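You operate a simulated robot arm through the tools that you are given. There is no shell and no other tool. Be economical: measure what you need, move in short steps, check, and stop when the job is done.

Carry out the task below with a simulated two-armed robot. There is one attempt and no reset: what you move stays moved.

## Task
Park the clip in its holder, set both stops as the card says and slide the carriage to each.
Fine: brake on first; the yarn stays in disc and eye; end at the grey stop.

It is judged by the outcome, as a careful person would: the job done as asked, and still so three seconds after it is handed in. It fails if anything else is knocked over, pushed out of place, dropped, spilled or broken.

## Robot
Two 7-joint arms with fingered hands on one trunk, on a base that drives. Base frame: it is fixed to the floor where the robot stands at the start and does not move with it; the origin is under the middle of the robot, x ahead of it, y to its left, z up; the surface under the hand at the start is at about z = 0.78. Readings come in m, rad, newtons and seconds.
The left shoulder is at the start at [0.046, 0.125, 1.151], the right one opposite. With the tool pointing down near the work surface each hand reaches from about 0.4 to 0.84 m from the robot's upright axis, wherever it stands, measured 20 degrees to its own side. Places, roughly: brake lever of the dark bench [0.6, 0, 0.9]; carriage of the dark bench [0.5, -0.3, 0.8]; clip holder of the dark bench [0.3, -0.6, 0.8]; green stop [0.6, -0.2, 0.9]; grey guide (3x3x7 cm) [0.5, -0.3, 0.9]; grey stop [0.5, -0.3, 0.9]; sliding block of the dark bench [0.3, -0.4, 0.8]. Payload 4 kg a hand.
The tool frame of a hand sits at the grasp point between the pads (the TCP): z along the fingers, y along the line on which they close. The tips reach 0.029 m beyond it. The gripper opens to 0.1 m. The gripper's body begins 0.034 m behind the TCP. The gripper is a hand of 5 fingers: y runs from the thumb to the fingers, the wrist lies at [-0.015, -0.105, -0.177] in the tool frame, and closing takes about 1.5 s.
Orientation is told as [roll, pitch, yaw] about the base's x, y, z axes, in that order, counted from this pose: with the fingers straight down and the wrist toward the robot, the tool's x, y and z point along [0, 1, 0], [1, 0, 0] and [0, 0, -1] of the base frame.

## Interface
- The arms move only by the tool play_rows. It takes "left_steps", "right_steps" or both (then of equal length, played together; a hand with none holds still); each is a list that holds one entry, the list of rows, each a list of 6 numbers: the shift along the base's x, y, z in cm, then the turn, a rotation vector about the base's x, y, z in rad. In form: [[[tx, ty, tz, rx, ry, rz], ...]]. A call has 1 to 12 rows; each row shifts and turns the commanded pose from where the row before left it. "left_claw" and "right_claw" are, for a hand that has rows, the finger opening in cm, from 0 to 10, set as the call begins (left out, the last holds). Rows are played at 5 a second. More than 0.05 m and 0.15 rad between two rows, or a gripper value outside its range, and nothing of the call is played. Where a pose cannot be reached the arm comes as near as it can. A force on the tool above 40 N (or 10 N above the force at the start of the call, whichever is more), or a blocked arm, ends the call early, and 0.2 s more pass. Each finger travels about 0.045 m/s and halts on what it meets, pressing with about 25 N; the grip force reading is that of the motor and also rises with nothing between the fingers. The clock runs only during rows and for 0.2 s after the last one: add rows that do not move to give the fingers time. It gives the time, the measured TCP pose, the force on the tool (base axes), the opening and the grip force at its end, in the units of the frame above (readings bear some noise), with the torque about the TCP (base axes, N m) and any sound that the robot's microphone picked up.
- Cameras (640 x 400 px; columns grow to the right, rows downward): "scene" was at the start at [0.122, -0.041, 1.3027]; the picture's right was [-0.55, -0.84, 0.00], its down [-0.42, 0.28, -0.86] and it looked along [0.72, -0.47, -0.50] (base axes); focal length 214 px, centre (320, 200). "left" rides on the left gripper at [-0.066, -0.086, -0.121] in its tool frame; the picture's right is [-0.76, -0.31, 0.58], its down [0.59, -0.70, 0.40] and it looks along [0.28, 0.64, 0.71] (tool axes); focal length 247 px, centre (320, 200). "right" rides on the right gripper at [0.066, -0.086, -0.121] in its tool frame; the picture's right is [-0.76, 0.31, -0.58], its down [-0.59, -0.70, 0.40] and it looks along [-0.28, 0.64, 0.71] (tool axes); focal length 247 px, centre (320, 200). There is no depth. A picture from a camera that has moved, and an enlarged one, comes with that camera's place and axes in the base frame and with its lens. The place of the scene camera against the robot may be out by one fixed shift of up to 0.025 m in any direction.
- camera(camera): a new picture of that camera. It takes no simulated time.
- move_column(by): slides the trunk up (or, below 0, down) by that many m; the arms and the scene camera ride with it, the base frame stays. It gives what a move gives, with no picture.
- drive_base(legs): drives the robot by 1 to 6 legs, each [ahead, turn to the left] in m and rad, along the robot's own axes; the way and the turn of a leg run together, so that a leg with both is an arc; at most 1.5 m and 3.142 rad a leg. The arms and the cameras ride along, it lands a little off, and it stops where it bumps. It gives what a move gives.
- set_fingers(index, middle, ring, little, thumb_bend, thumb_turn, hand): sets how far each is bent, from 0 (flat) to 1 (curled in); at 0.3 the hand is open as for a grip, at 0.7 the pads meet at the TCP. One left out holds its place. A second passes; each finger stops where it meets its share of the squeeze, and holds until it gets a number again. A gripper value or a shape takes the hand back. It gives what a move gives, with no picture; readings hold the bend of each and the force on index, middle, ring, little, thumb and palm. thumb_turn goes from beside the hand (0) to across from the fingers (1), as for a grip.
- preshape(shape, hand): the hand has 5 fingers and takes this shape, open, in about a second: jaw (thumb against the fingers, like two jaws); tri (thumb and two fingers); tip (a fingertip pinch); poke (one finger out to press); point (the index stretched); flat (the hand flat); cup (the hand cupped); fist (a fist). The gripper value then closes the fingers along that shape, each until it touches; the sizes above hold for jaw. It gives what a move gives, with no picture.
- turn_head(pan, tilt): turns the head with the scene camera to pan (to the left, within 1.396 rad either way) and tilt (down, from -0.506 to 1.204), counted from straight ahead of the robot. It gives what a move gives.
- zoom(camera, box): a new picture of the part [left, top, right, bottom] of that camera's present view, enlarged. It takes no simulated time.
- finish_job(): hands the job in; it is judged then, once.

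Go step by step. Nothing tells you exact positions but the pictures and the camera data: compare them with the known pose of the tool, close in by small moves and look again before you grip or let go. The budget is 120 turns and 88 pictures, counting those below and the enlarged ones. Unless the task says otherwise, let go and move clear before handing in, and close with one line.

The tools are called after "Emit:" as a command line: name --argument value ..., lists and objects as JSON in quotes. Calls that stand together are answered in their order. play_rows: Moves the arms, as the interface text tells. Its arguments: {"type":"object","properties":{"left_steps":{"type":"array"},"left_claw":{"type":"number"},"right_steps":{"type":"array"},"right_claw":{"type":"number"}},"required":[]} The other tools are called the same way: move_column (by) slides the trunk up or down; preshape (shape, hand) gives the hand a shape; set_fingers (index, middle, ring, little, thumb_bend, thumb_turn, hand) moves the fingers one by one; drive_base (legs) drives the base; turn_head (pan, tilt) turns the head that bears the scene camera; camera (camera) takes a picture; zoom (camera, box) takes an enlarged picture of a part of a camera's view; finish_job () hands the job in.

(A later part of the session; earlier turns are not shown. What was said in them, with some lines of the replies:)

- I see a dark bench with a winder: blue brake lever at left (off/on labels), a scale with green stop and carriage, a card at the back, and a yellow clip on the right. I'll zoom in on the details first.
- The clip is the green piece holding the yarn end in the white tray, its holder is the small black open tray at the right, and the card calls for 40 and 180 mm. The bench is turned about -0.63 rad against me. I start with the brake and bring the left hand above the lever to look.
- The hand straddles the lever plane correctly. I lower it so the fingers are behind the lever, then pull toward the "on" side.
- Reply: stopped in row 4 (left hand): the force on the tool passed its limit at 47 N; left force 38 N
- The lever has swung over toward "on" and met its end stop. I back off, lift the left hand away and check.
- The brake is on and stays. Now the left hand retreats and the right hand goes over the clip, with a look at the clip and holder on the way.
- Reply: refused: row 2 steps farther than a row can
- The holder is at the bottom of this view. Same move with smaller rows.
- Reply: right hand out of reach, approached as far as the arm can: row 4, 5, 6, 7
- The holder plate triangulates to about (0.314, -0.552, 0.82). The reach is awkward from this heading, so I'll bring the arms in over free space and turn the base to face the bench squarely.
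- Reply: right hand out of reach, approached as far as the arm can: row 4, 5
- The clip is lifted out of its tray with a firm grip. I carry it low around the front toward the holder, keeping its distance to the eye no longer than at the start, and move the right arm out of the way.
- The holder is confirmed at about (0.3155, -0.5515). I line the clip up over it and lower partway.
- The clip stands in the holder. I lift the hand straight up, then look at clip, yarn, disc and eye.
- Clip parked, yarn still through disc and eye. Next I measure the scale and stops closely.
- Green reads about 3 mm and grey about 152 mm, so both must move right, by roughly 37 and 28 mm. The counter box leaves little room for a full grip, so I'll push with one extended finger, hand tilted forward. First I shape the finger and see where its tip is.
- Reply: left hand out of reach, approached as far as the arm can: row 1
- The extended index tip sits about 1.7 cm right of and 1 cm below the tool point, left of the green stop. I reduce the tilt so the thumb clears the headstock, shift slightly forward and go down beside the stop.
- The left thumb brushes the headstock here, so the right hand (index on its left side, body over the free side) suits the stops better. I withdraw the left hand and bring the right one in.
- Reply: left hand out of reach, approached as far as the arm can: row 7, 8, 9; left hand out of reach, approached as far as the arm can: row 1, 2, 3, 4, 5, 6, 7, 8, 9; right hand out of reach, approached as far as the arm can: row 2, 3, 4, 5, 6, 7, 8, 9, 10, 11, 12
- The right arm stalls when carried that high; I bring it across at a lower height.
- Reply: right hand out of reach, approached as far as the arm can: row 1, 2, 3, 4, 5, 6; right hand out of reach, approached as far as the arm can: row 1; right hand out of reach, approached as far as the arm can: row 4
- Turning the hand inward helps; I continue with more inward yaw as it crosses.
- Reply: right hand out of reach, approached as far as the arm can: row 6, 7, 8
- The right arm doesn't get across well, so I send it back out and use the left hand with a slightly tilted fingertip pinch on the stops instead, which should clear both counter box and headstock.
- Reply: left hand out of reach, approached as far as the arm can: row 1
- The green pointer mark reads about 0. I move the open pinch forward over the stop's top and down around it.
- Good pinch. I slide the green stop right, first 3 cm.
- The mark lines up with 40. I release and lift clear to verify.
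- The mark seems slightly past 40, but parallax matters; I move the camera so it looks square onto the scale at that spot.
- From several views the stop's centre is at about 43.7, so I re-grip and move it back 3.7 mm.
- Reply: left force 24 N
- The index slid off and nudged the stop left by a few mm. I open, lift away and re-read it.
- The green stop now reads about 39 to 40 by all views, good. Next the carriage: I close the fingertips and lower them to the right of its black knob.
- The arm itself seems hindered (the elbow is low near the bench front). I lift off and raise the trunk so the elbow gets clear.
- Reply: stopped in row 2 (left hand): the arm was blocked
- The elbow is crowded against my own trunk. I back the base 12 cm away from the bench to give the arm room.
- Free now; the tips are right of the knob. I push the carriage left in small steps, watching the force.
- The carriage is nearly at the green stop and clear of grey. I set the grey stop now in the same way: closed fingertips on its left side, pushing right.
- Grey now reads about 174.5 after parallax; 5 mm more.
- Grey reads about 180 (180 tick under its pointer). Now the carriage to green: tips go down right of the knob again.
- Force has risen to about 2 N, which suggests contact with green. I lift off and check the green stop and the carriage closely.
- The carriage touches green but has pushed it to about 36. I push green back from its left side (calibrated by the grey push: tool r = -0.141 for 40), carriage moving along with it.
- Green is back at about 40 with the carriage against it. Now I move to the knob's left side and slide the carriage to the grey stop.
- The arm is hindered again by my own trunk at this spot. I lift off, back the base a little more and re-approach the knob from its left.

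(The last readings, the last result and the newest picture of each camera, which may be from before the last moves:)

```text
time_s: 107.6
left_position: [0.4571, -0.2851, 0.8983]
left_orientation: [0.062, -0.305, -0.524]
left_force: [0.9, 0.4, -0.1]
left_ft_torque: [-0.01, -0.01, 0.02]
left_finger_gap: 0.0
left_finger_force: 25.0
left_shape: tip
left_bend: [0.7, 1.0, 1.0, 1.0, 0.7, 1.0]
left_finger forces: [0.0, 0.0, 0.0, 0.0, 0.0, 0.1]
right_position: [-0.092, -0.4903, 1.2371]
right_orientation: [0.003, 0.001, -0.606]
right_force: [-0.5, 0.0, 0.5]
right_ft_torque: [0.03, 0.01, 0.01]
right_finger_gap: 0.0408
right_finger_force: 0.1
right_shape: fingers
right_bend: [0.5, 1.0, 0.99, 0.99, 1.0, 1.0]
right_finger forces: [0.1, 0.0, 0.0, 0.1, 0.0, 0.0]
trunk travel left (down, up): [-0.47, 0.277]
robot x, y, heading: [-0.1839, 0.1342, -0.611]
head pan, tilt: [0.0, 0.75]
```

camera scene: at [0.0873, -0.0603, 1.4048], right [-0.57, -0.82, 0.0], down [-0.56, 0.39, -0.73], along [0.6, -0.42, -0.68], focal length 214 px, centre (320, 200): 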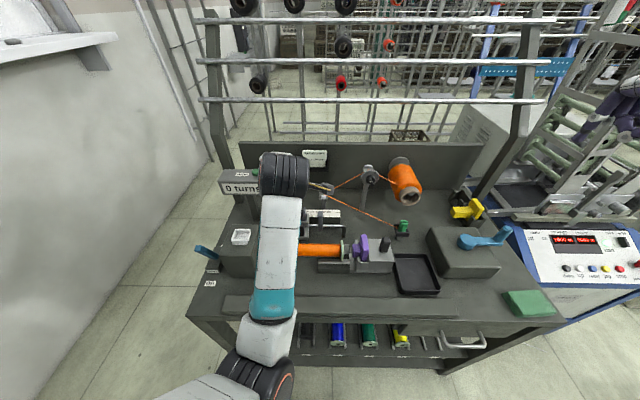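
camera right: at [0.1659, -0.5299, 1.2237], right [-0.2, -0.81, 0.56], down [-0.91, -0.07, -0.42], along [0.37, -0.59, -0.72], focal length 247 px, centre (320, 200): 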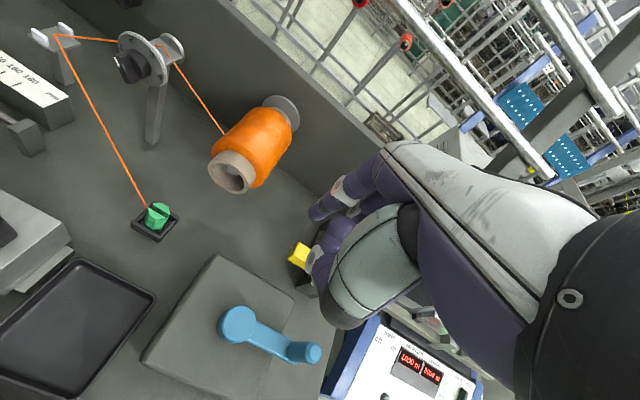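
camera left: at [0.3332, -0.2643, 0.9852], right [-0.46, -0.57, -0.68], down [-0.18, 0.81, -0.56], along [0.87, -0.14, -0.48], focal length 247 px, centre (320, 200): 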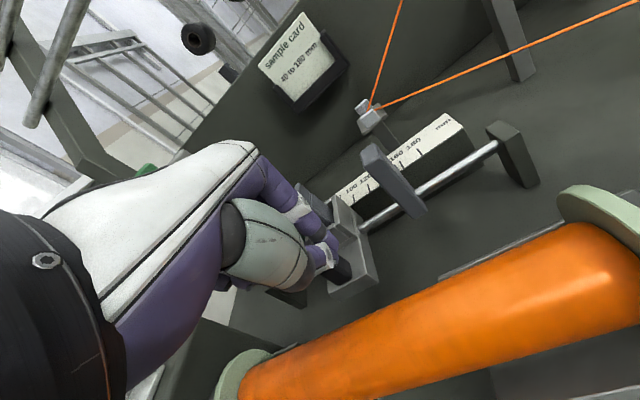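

Emit:
play_rows --left_steps '[[[-0.12, -0.16, 0, 0, 0, 0], [0, 0, 0, 0, 0, 0]]]'

Emit:
play_rows --left_steps '[[[-0.06, -0.08, 0, 0, 0, 0], [0, 0, 0, 0, 0, 0]]]'

Emit:
play_rows --left_steps '[[[-0.06, -0.08, 0, 0, 0, 0], [0, 0, 0, 0, 0, 0]]]'

```text
time_s: 108.2
left_position: [0.4548, -0.2854, 0.8981]
left_orientation: [0.063, -0.304, -0.525]
left_force: [0.5, 0.6, -0.4]
left_ft_torque: [0.04, 0.02, 0.04]
left_finger_gap: 0.0
left_finger_force: 24.9
left_shape: tip
left_bend: [0.7, 1.0, 1.0, 1.0, 0.7, 1.0]
left_finger forces: [0.0, 0.0, 0.0, 0.1, 0.0, 0.0]
right_position: [-0.0921, -0.4901, 1.2361]
right_orientation: [0.005, 0.0, -0.603]
right_force: [0.2, -0.2, 0.8]
right_ft_torque: [-0.01, 0.02, 0.03]
right_finger_gap: 0.0407
right_finger_force: 0.1
right_shape: fingers
right_bend: [0.5, 1.0, 0.99, 0.99, 1.0, 1.0]
right_finger forces: [0.0, 0.1, 0.0, 0.0, 0.1, 0.0]
trunk travel left (down, up): [-0.47, 0.277]
robot x, y, heading: [-0.1869, 0.1295, -0.613]
head pan, tilt: [0.0, 0.75]
```

```text
time_s: 108.8
left_position: [0.4554, -0.2853, 0.8979]
left_orientation: [0.063, -0.303, -0.525]
left_force: [0.7, 1.2, 0.4]
left_ft_torque: [0.01, 0.01, 0.03]
left_finger_gap: 0.0004
left_finger_force: 24.7
left_shape: tip
left_bend: [0.7, 1.0, 1.0, 1.0, 0.7, 1.0]
left_finger forces: [0.0, 0.0, 0.0, 0.0, 0.1, 0.0]
right_position: [-0.0932, -0.4903, 1.2361]
right_orientation: [0.004, 0.0, -0.604]
right_force: [0.2, 0.3, -0.1]
right_ft_torque: [0.03, 0.07, 0.03]
right_finger_gap: 0.0411
right_finger_force: 0.1
right_shape: fingers
right_bend: [0.5, 1.0, 0.99, 0.99, 1.0, 1.0]
right_finger forces: [0.0, 0.0, 0.0, 0.0, 0.0, 0.0]
trunk travel left (down, up): [-0.47, 0.277]
robot x, y, heading: [-0.188, 0.1304, -0.611]
head pan, tilt: [0.0, 0.75]
```

```text
time_s: 109.4
left_position: [0.4537, -0.2861, 0.8972]
left_orientation: [0.063, -0.306, -0.527]
left_force: [0.9, 0.0, -0.2]
left_ft_torque: [0.01, -0.01, 0.01]
left_finger_gap: 0.0001
left_finger_force: 25.4
left_shape: tip
left_bend: [0.7, 1.0, 1.0, 1.0, 0.7, 1.0]
left_finger forces: [0.1, 0.0, 0.0, 0.0, 0.1, 0.0]
right_position: [-0.0923, -0.4903, 1.2365]
right_orientation: [0.003, 0.0, -0.604]
right_force: [0.8, 0.7, -0.2]
right_ft_torque: [-0.02, 0.0, -0.03]
right_finger_gap: 0.0409
right_finger_force: 0.0
right_shape: fingers
right_bend: [0.5, 1.0, 0.99, 0.99, 1.0, 1.0]
right_finger forces: [0.0, 0.0, 0.0, 0.0, 0.0, 0.1]
trunk travel left (down, up): [-0.47, 0.277]
robot x, y, heading: [-0.189, 0.1267, -0.612]
head pan, tilt: [0.0, 0.75]
```

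Emit:
play_rows --left_steps '[[[-0.09, -0.12, 0, 0, 0, 0], [0, 0, 0, 0, 0, 0]]]'

Emit:
play_rows --left_steps '[[[-0.06, -0.08, 0, 0, 0, 0], [0, 0, 0, 0, 0, 0]]]'

Emit:
play_rows --left_steps '[[[-0.06, -0.08, 0, 0, 0, 0], [0, 0, 0, 0, 0, 0]]]'

```text
time_s: 110.0
left_position: [0.4541, -0.2888, 0.8981]
left_orientation: [0.063, -0.307, -0.526]
left_force: [-0.1, 0.8, -0.1]
left_ft_torque: [0.01, -0.04, -0.02]
left_finger_gap: 0.0
left_finger_force: 25.1
left_shape: tip
left_bend: [0.7, 1.0, 1.0, 1.0, 0.7, 1.0]
left_finger forces: [0.0, 0.1, 0.0, 0.0, 0.1, 0.1]
right_position: [-0.0916, -0.491, 1.2371]
right_orientation: [0.004, 0.001, -0.604]
right_force: [-1.0, -0.1, -0.3]
right_ft_torque: [-0.01, -0.03, 0.0]
right_finger_gap: 0.0412
right_finger_force: 0.1
right_shape: fingers
right_bend: [0.5, 1.0, 0.99, 0.99, 1.0, 1.0]
right_finger forces: [0.0, 0.0, 0.0, 0.0, 0.0, 0.0]
trunk travel left (down, up): [-0.47, 0.277]
robot x, y, heading: [-0.1828, 0.1296, -0.611]
head pan, tilt: [0.0, 0.75]
```

```text
time_s: 110.6
left_position: [0.4538, -0.2887, 0.898]
left_orientation: [0.062, -0.307, -0.525]
left_force: [0.7, 1.7, -0.3]
left_ft_torque: [0.02, 0.02, 0.01]
left_finger_gap: 0.0
left_finger_force: 25.2
left_shape: tip
left_bend: [0.7, 1.0, 1.0, 1.0, 0.7, 1.0]
left_finger forces: [0.0, 0.0, 0.0, 0.0, 0.0, 0.0]
right_position: [-0.0919, -0.4903, 1.2354]
right_orientation: [0.004, 0.0, -0.603]
right_force: [0.4, 0.5, 0.3]
right_ft_torque: [-0.02, -0.02, 0.01]
right_finger_gap: 0.041
right_finger_force: 0.1
right_shape: fingers
right_bend: [0.5, 1.0, 0.99, 0.99, 1.0, 1.0]
right_finger forces: [0.0, 0.0, 0.1, 0.1, 0.0, 0.0]
trunk travel left (down, up): [-0.47, 0.277]
robot x, y, heading: [-0.1847, 0.1299, -0.613]
head pan, tilt: [0.0, 0.75]
```

```text
time_s: 111.2
left_position: [0.4526, -0.2909, 0.8973]
left_orientation: [0.064, -0.305, -0.525]
left_force: [0.7, 0.3, 0.1]
left_ft_torque: [0.04, -0.03, 0.01]
left_finger_gap: 0.0003
left_finger_force: 24.7
left_shape: tip
left_bend: [0.7, 1.0, 1.0, 1.0, 0.7, 1.0]
left_finger forces: [0.0, 0.1, 0.1, 0.0, 0.0, 0.0]
right_position: [-0.0925, -0.4905, 1.236]
right_orientation: [0.004, -0.001, -0.603]
right_force: [0.5, 0.0, 0.3]
right_ft_torque: [-0.01, -0.02, 0.01]
right_finger_gap: 0.0409
right_finger_force: 0.0
right_shape: fingers
right_bend: [0.5, 1.0, 0.99, 0.99, 1.0, 1.0]
right_finger forces: [0.0, 0.0, 0.1, 0.0, 0.0, 0.1]
trunk travel left (down, up): [-0.47, 0.277]
robot x, y, heading: [-0.1904, 0.1346, -0.616]
head pan, tilt: [0.0, 0.75]
```

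Emit:
play_rows --left_steps '[[[-0.09, -0.12, 0, 0, 0, 0], [0, 0, 0, 0, 0, 0]]]'

Emit:
play_rows --left_steps '[[[-0.06, -0.08, 0, 0, 0, 0], [0, 0, 0, 0, 0, 0]]]'

Emit:
play_rows --left_steps '[[[-0.06, -0.08, 0, 0, 0, 0], [0, 0, 0, 0, 0, 0]]]'

```text
time_s: 111.8
left_position: [0.4505, -0.292, 0.8963]
left_orientation: [0.062, -0.305, -0.526]
left_force: [0.0, 1.0, -0.3]
left_ft_torque: [0.01, 0.01, -0.01]
left_finger_gap: 0.0
left_finger_force: 24.6
left_shape: tip
left_bend: [0.7, 1.0, 1.0, 1.0, 0.7, 1.0]
left_finger forces: [0.0, 0.1, 0.0, 0.0, 0.0, 0.0]
right_position: [-0.0932, -0.4901, 1.2365]
right_orientation: [0.005, 0.002, -0.604]
right_force: [0.2, 0.0, 0.1]
right_ft_torque: [0.03, -0.03, 0.01]
right_finger_gap: 0.041
right_finger_force: 0.1
right_shape: fingers
right_bend: [0.5, 1.0, 0.99, 0.99, 1.0, 1.0]
right_finger forces: [0.0, 0.0, 0.0, 0.0, 0.0, 0.0]
trunk travel left (down, up): [-0.47, 0.277]
robot x, y, heading: [-0.1871, 0.1273, -0.61]
head pan, tilt: [0.0, 0.75]
```

```text
time_s: 112.4
left_position: [0.4509, -0.2925, 0.8969]
left_orientation: [0.063, -0.305, -0.525]
left_force: [0.1, 0.7, 0.9]
left_ft_torque: [0.02, 0.02, 0.0]
left_finger_gap: 0.0003
left_finger_force: 25.0
left_shape: tip
left_bend: [0.7, 1.0, 1.0, 1.0, 0.7, 1.0]
left_finger forces: [0.1, 0.0, 0.0, 0.1, 0.0, 0.1]
right_position: [-0.0913, -0.4917, 1.2355]
right_orientation: [0.004, -0.001, -0.603]
right_force: [-0.3, 0.5, 0.2]
right_ft_torque: [0.03, 0.02, 0.04]
right_finger_gap: 0.0409
right_finger_force: 0.0
right_shape: fingers
right_bend: [0.5, 1.0, 0.99, 0.99, 1.0, 1.0]
right_finger forces: [0.0, 0.0, 0.0, 0.0, 0.0, 0.1]
trunk travel left (down, up): [-0.47, 0.277]
robot x, y, heading: [-0.1831, 0.1317, -0.614]
head pan, tilt: [0.0, 0.75]
```

```text
time_s: 113.0
left_position: [0.45, -0.294, 0.8972]
left_orientation: [0.065, -0.307, -0.524]
left_force: [0.7, -0.5, 0.6]
left_ft_torque: [-0.01, 0.01, 0.03]
left_finger_gap: 0.0
left_finger_force: 25.4
left_shape: tip
left_bend: [0.7, 1.0, 1.0, 1.0, 0.7, 1.0]
left_finger forces: [0.0, 0.0, 0.0, 0.0, 0.0, 0.0]
right_position: [-0.0917, -0.4896, 1.2361]
right_orientation: [0.004, 0.0, -0.603]
right_force: [-0.3, 0.3, -0.2]
right_ft_torque: [0.04, 0.0, -0.02]
right_finger_gap: 0.0411
right_finger_force: 0.0
right_shape: fingers
right_bend: [0.5, 1.0, 0.99, 0.99, 1.0, 1.0]
right_finger forces: [0.0, 0.0, 0.1, 0.0, 0.0, 0.0]
trunk travel left (down, up): [-0.47, 0.277]
robot x, y, heading: [-0.1885, 0.1289, -0.613]
head pan, tilt: [0.0, 0.75]
```

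Emit:
play_rows --left_steps '[[[-0.06, -0.08, 0, 0, 0, 0], [0, 0, 0, 0, 0, 0]]]'

Emit:
play_rows --left_steps '[[[-0.06, -0.08, 0, 0, 0, 0], [0, 0, 0, 0, 0, 0]]]'

```text
time_s: 113.6
left_position: [0.4512, -0.2942, 0.8977]
left_orientation: [0.064, -0.307, -0.527]
left_force: [1.5, 1.1, -0.1]
left_ft_torque: [-0.01, -0.02, 0.06]
left_finger_gap: 0.0
left_finger_force: 25.6
left_shape: tip
left_bend: [0.7, 1.0, 1.0, 1.0, 0.7, 1.0]
left_finger forces: [0.0, 0.0, 0.1, 0.1, 0.0, 0.0]
right_position: [-0.0919, -0.4902, 1.2363]
right_orientation: [0.004, -0.001, -0.604]
right_force: [-0.1, 0.3, 1.1]
right_ft_torque: [-0.03, -0.02, 0.0]
right_finger_gap: 0.0413
right_finger_force: 0.1
right_shape: fingers
right_bend: [0.5, 1.0, 0.99, 0.99, 1.0, 1.0]
right_finger forces: [0.0, 0.1, 0.1, 0.0, 0.1, 0.0]
trunk travel left (down, up): [-0.47, 0.277]
robot x, y, heading: [-0.1829, 0.1292, -0.606]
head pan, tilt: [0.0, 0.75]
```

```text
time_s: 114.2
left_position: [0.4486, -0.2943, 0.8982]
left_orientation: [0.064, -0.306, -0.524]
left_force: [0.8, -0.3, 0.7]
left_ft_torque: [0.01, -0.03, 0.02]
left_finger_gap: 0.0
left_finger_force: 25.7
left_shape: tip
left_bend: [0.7, 1.0, 1.0, 1.0, 0.7, 1.0]
left_finger forces: [0.0, 0.1, 0.1, 0.1, 0.1, 0.1]
right_position: [-0.093, -0.49, 1.2366]
right_orientation: [0.005, 0.0, -0.604]
right_force: [0.2, -1.0, 0.7]
right_ft_torque: [-0.05, -0.02, -0.01]
right_finger_gap: 0.0408
right_finger_force: 0.1
right_shape: fingers
right_bend: [0.5, 1.0, 0.99, 0.99, 1.0, 1.0]
right_finger forces: [0.1, 0.0, 0.1, 0.1, 0.0, 0.0]
trunk travel left (down, up): [-0.47, 0.277]
robot x, y, heading: [-0.1858, 0.1303, -0.613]
head pan, tilt: [0.0, 0.75]
```

I use the last picture to see the remaining gap between carriage and grey stop.

Emit:
zoom --camera "left" --box '[320, 145, 480, 250]'

```text
3.81 times, centred on (400, 198) of left
camera zoom: at [0.3109, -0.2984, 0.9842], right [-0.45, -0.57, -0.69], down [-0.18, 0.81, -0.56], along [0.87, -0.13, -0.47], focal length 941 px, centre (15, 210)
```

zoom: 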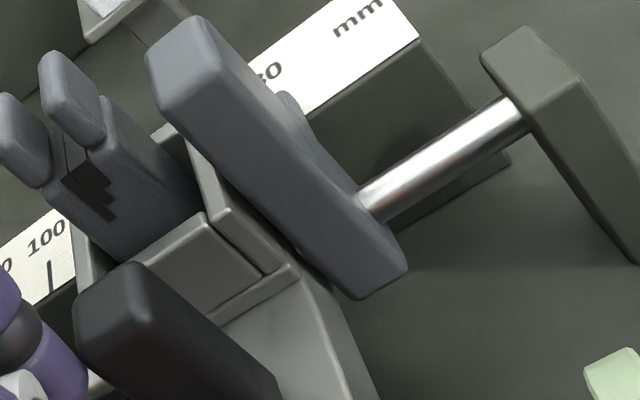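

The carriage appears to be right at the grey stop. I make a few more 1 mm steps, watching for the force rise of contact.

Emit:
play_rows --left_steps '[[[-0.06, -0.08, 0, 0, 0, 0], [0, 0, 0, 0, 0, 0]]]'

Emit:
play_rows --left_steps '[[[0, 0, 0, 0, 0, 0], [0, 0, 0, 0, 0, 0]]]'

```text
time_s: 114.8
left_position: [0.4488, -0.2954, 0.8966]
left_orientation: [0.064, -0.306, -0.525]
left_force: [0.9, -0.5, 0.3]
left_ft_torque: [-0.01, -0.03, 0.01]
left_finger_gap: 0.0
left_finger_force: 24.7
left_shape: tip
left_bend: [0.7, 1.0, 1.0, 1.0, 0.7, 1.0]
left_finger forces: [0.1, 0.0, 0.0, 0.0, 0.0, 0.0]
right_position: [-0.0933, -0.4899, 1.2371]
right_orientation: [0.002, -0.001, -0.605]
right_force: [-0.3, -0.8, 1.3]
right_ft_torque: [-0.03, 0.02, -0.03]
right_finger_gap: 0.041
right_finger_force: 0.0
right_shape: fingers
right_bend: [0.5, 1.0, 0.99, 0.99, 1.0, 1.0]
right_finger forces: [0.0, 0.0, 0.0, 0.1, 0.0, 0.1]
trunk travel left (down, up): [-0.47, 0.277]
robot x, y, heading: [-0.1901, 0.1262, -0.616]
head pan, tilt: [0.0, 0.75]
```

```text
time_s: 115.4
left_position: [0.4483, -0.296, 0.8965]
left_orientation: [0.062, -0.306, -0.526]
left_force: [0.1, -0.5, 0.4]
left_ft_torque: [0.0, -0.01, 0.02]
left_finger_gap: 0.0
left_finger_force: 25.1
left_shape: tip
left_bend: [0.7, 1.0, 1.0, 1.0, 0.7, 1.0]
left_finger forces: [0.0, 0.0, 0.0, 0.0, 0.1, 0.1]
right_position: [-0.0928, -0.4913, 1.2372]
right_orientation: [0.002, 0.0, -0.604]
right_force: [-0.9, 0.8, -0.7]
right_ft_torque: [-0.01, -0.01, 0.04]
right_finger_gap: 0.041
right_finger_force: 0.1
right_shape: fingers
right_bend: [0.5, 1.0, 0.99, 0.99, 1.0, 1.0]
right_finger forces: [0.0, 0.0, 0.0, 0.0, 0.0, 0.0]
trunk travel left (down, up): [-0.47, 0.277]
robot x, y, heading: [-0.1875, 0.1268, -0.614]
head pan, tilt: [0.0, 0.75]
```

Emit:
play_rows --left_steps '[[[-0.06, -0.08, 0, 0, 0, 0], [-0.06, -0.08, 0, 0, 0, 0]]]'

```text
time_s: 116.0
left_position: [0.4469, -0.2972, 0.897]
left_orientation: [0.065, -0.306, -0.527]
left_force: [1.2, 1.1, 0.7]
left_ft_torque: [0.01, 0.02, 0.03]
left_finger_gap: 0.0001
left_finger_force: 24.8
left_shape: tip
left_bend: [0.7, 1.0, 1.0, 1.0, 0.7, 1.0]
left_finger forces: [0.0, 0.0, 0.1, 0.0, 0.0, 0.0]
right_position: [-0.0929, -0.4902, 1.2375]
right_orientation: [0.004, 0.001, -0.603]
right_force: [-1.0, -0.2, 0.4]
right_ft_torque: [-0.03, -0.01, 0.0]
right_finger_gap: 0.0412
right_finger_force: 0.1
right_shape: fingers
right_bend: [0.5, 1.0, 0.99, 0.99, 1.0, 1.0]
right_finger forces: [0.1, 0.1, 0.0, 0.0, 0.0, 0.0]
trunk travel left (down, up): [-0.47, 0.277]
robot x, y, heading: [-0.1886, 0.1287, -0.607]
head pan, tilt: [0.0, 0.75]
```

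Emit:
play_rows --left_steps '[[[-0.06, -0.08, 0, 0, 0, 0], [-0.06, -0.08, 0, 0, 0, 0]]]'

```text
time_s: 116.6
left_position: [0.4458, -0.298, 0.897]
left_orientation: [0.062, -0.306, -0.525]
left_force: [1.6, 1.5, -0.5]
left_ft_torque: [0.0, -0.01, 0.05]
left_finger_gap: 0.0001
left_finger_force: 25.0
left_shape: tip
left_bend: [0.7, 1.0, 1.0, 1.0, 0.7, 1.0]
left_finger forces: [0.0, 0.1, 0.1, 0.0, 0.0, 0.0]
right_position: [-0.0923, -0.4911, 1.2363]
right_orientation: [0.003, -0.002, -0.604]
right_force: [0.1, 0.0, -0.2]
right_ft_torque: [0.0, 0.02, -0.02]
right_finger_gap: 0.0412
right_finger_force: 0.1
right_shape: fingers
right_bend: [0.5, 1.0, 0.99, 0.99, 1.0, 1.0]
right_finger forces: [0.1, 0.1, 0.0, 0.1, 0.0, 0.0]
trunk travel left (down, up): [-0.47, 0.277]
robot x, y, heading: [-0.1892, 0.1308, -0.61]
head pan, tilt: [0.0, 0.75]
```

Emit:
play_rows --left_steps '[[[-0.05, -0.06, 0, 0, 0, 0]]]'

```text
time_s: 117.0
left_position: [0.4471, -0.2982, 0.8971]
left_orientation: [0.064, -0.304, -0.525]
left_force: [1.3, 2.3, 0.1]
left_ft_torque: [0.05, -0.03, 0.0]
left_finger_gap: 0.0
left_finger_force: 24.9
left_shape: tip
left_bend: [0.7, 1.0, 1.0, 1.0, 0.7, 1.0]
left_finger forces: [0.0, 0.0, 0.0, 0.0, 0.1, 0.1]
right_position: [-0.0923, -0.4897, 1.237]
right_orientation: [0.003, 0.0, -0.606]
right_force: [0.5, 0.4, -0.2]
right_ft_torque: [-0.01, 0.02, -0.05]
right_finger_gap: 0.0412
right_finger_force: 0.1
right_shape: fingers
right_bend: [0.5, 1.0, 0.99, 0.99, 1.0, 1.0]
right_finger forces: [0.1, 0.0, 0.1, 0.0, 0.1, 0.0]
trunk travel left (down, up): [-0.47, 0.277]
robot x, y, heading: [-0.1839, 0.1306, -0.611]
head pan, tilt: [0.0, 0.75]
```

The force rose to 2.6 N without further travel: the carriage rests against the grey stop. I back off, lift clear and withdraw the hand.

Emit:
play_rows --left_steps '[[[0.3, 0.4, 0, 0, 0, 0], [0.2, 0.3, 0, 0, 0, 0], [0, 0, 2.5, 0, 0, 0], [0, 0, 4, 0, 0, 0], [0, 0, 4, 0, 0, 0], [0, 0, 4, 0, 0, 0], [-2.4, 1.8, 2, 0, 0, 0], [-2.4, 1.8, 2, 0, 0, 0], [-2.4, 2.8, 0, 0, 0, 0], [-2, 3, 0, 0, 0, 0], [0, 0, 0, 0, 0, 0]]]'

```text
time_s: 119.4
left_position: [0.3585, -0.2006, 1.0812]
left_orientation: [0.063, -0.304, -0.526]
left_force: [0.2, -0.6, -0.2]
left_ft_torque: [0.0, -0.03, -0.01]
left_finger_gap: 0.0004
left_finger_force: 24.7
left_shape: tip
left_bend: [0.7, 1.0, 1.0, 1.0, 0.7, 1.0]
left_finger forces: [0.0, 0.1, 0.0, 0.0, 0.1, 0.0]
right_position: [-0.0921, -0.4917, 1.236]
right_orientation: [0.004, 0.0, -0.604]
right_force: [0.0, 0.4, -0.5]
right_ft_torque: [-0.01, 0.0, 0.03]
right_finger_gap: 0.041
right_finger_force: 0.0
right_shape: fingers
right_bend: [0.5, 1.0, 0.99, 0.99, 1.0, 1.0]
right_finger forces: [0.1, 0.1, 0.1, 0.0, 0.0, 0.0]
trunk travel left (down, up): [-0.47, 0.277]
robot x, y, heading: [-0.1901, 0.1283, -0.612]
head pan, tilt: [0.0, 0.75]
```

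Both hands are clear of the bench and the pictures are used up, so I'm handing in.

Emit:
finish_job

```text
The job is handed in.
```

I've handed the job in. The brake is on, the clip is parked with the yarn still in disc and eye, and the carriage went to the green stop and ended at the grey one. The green stop was last set to about 40 mm and the grey to about 180 mm, but I had no pictures left to confirm either final reading or the last contact with grey.
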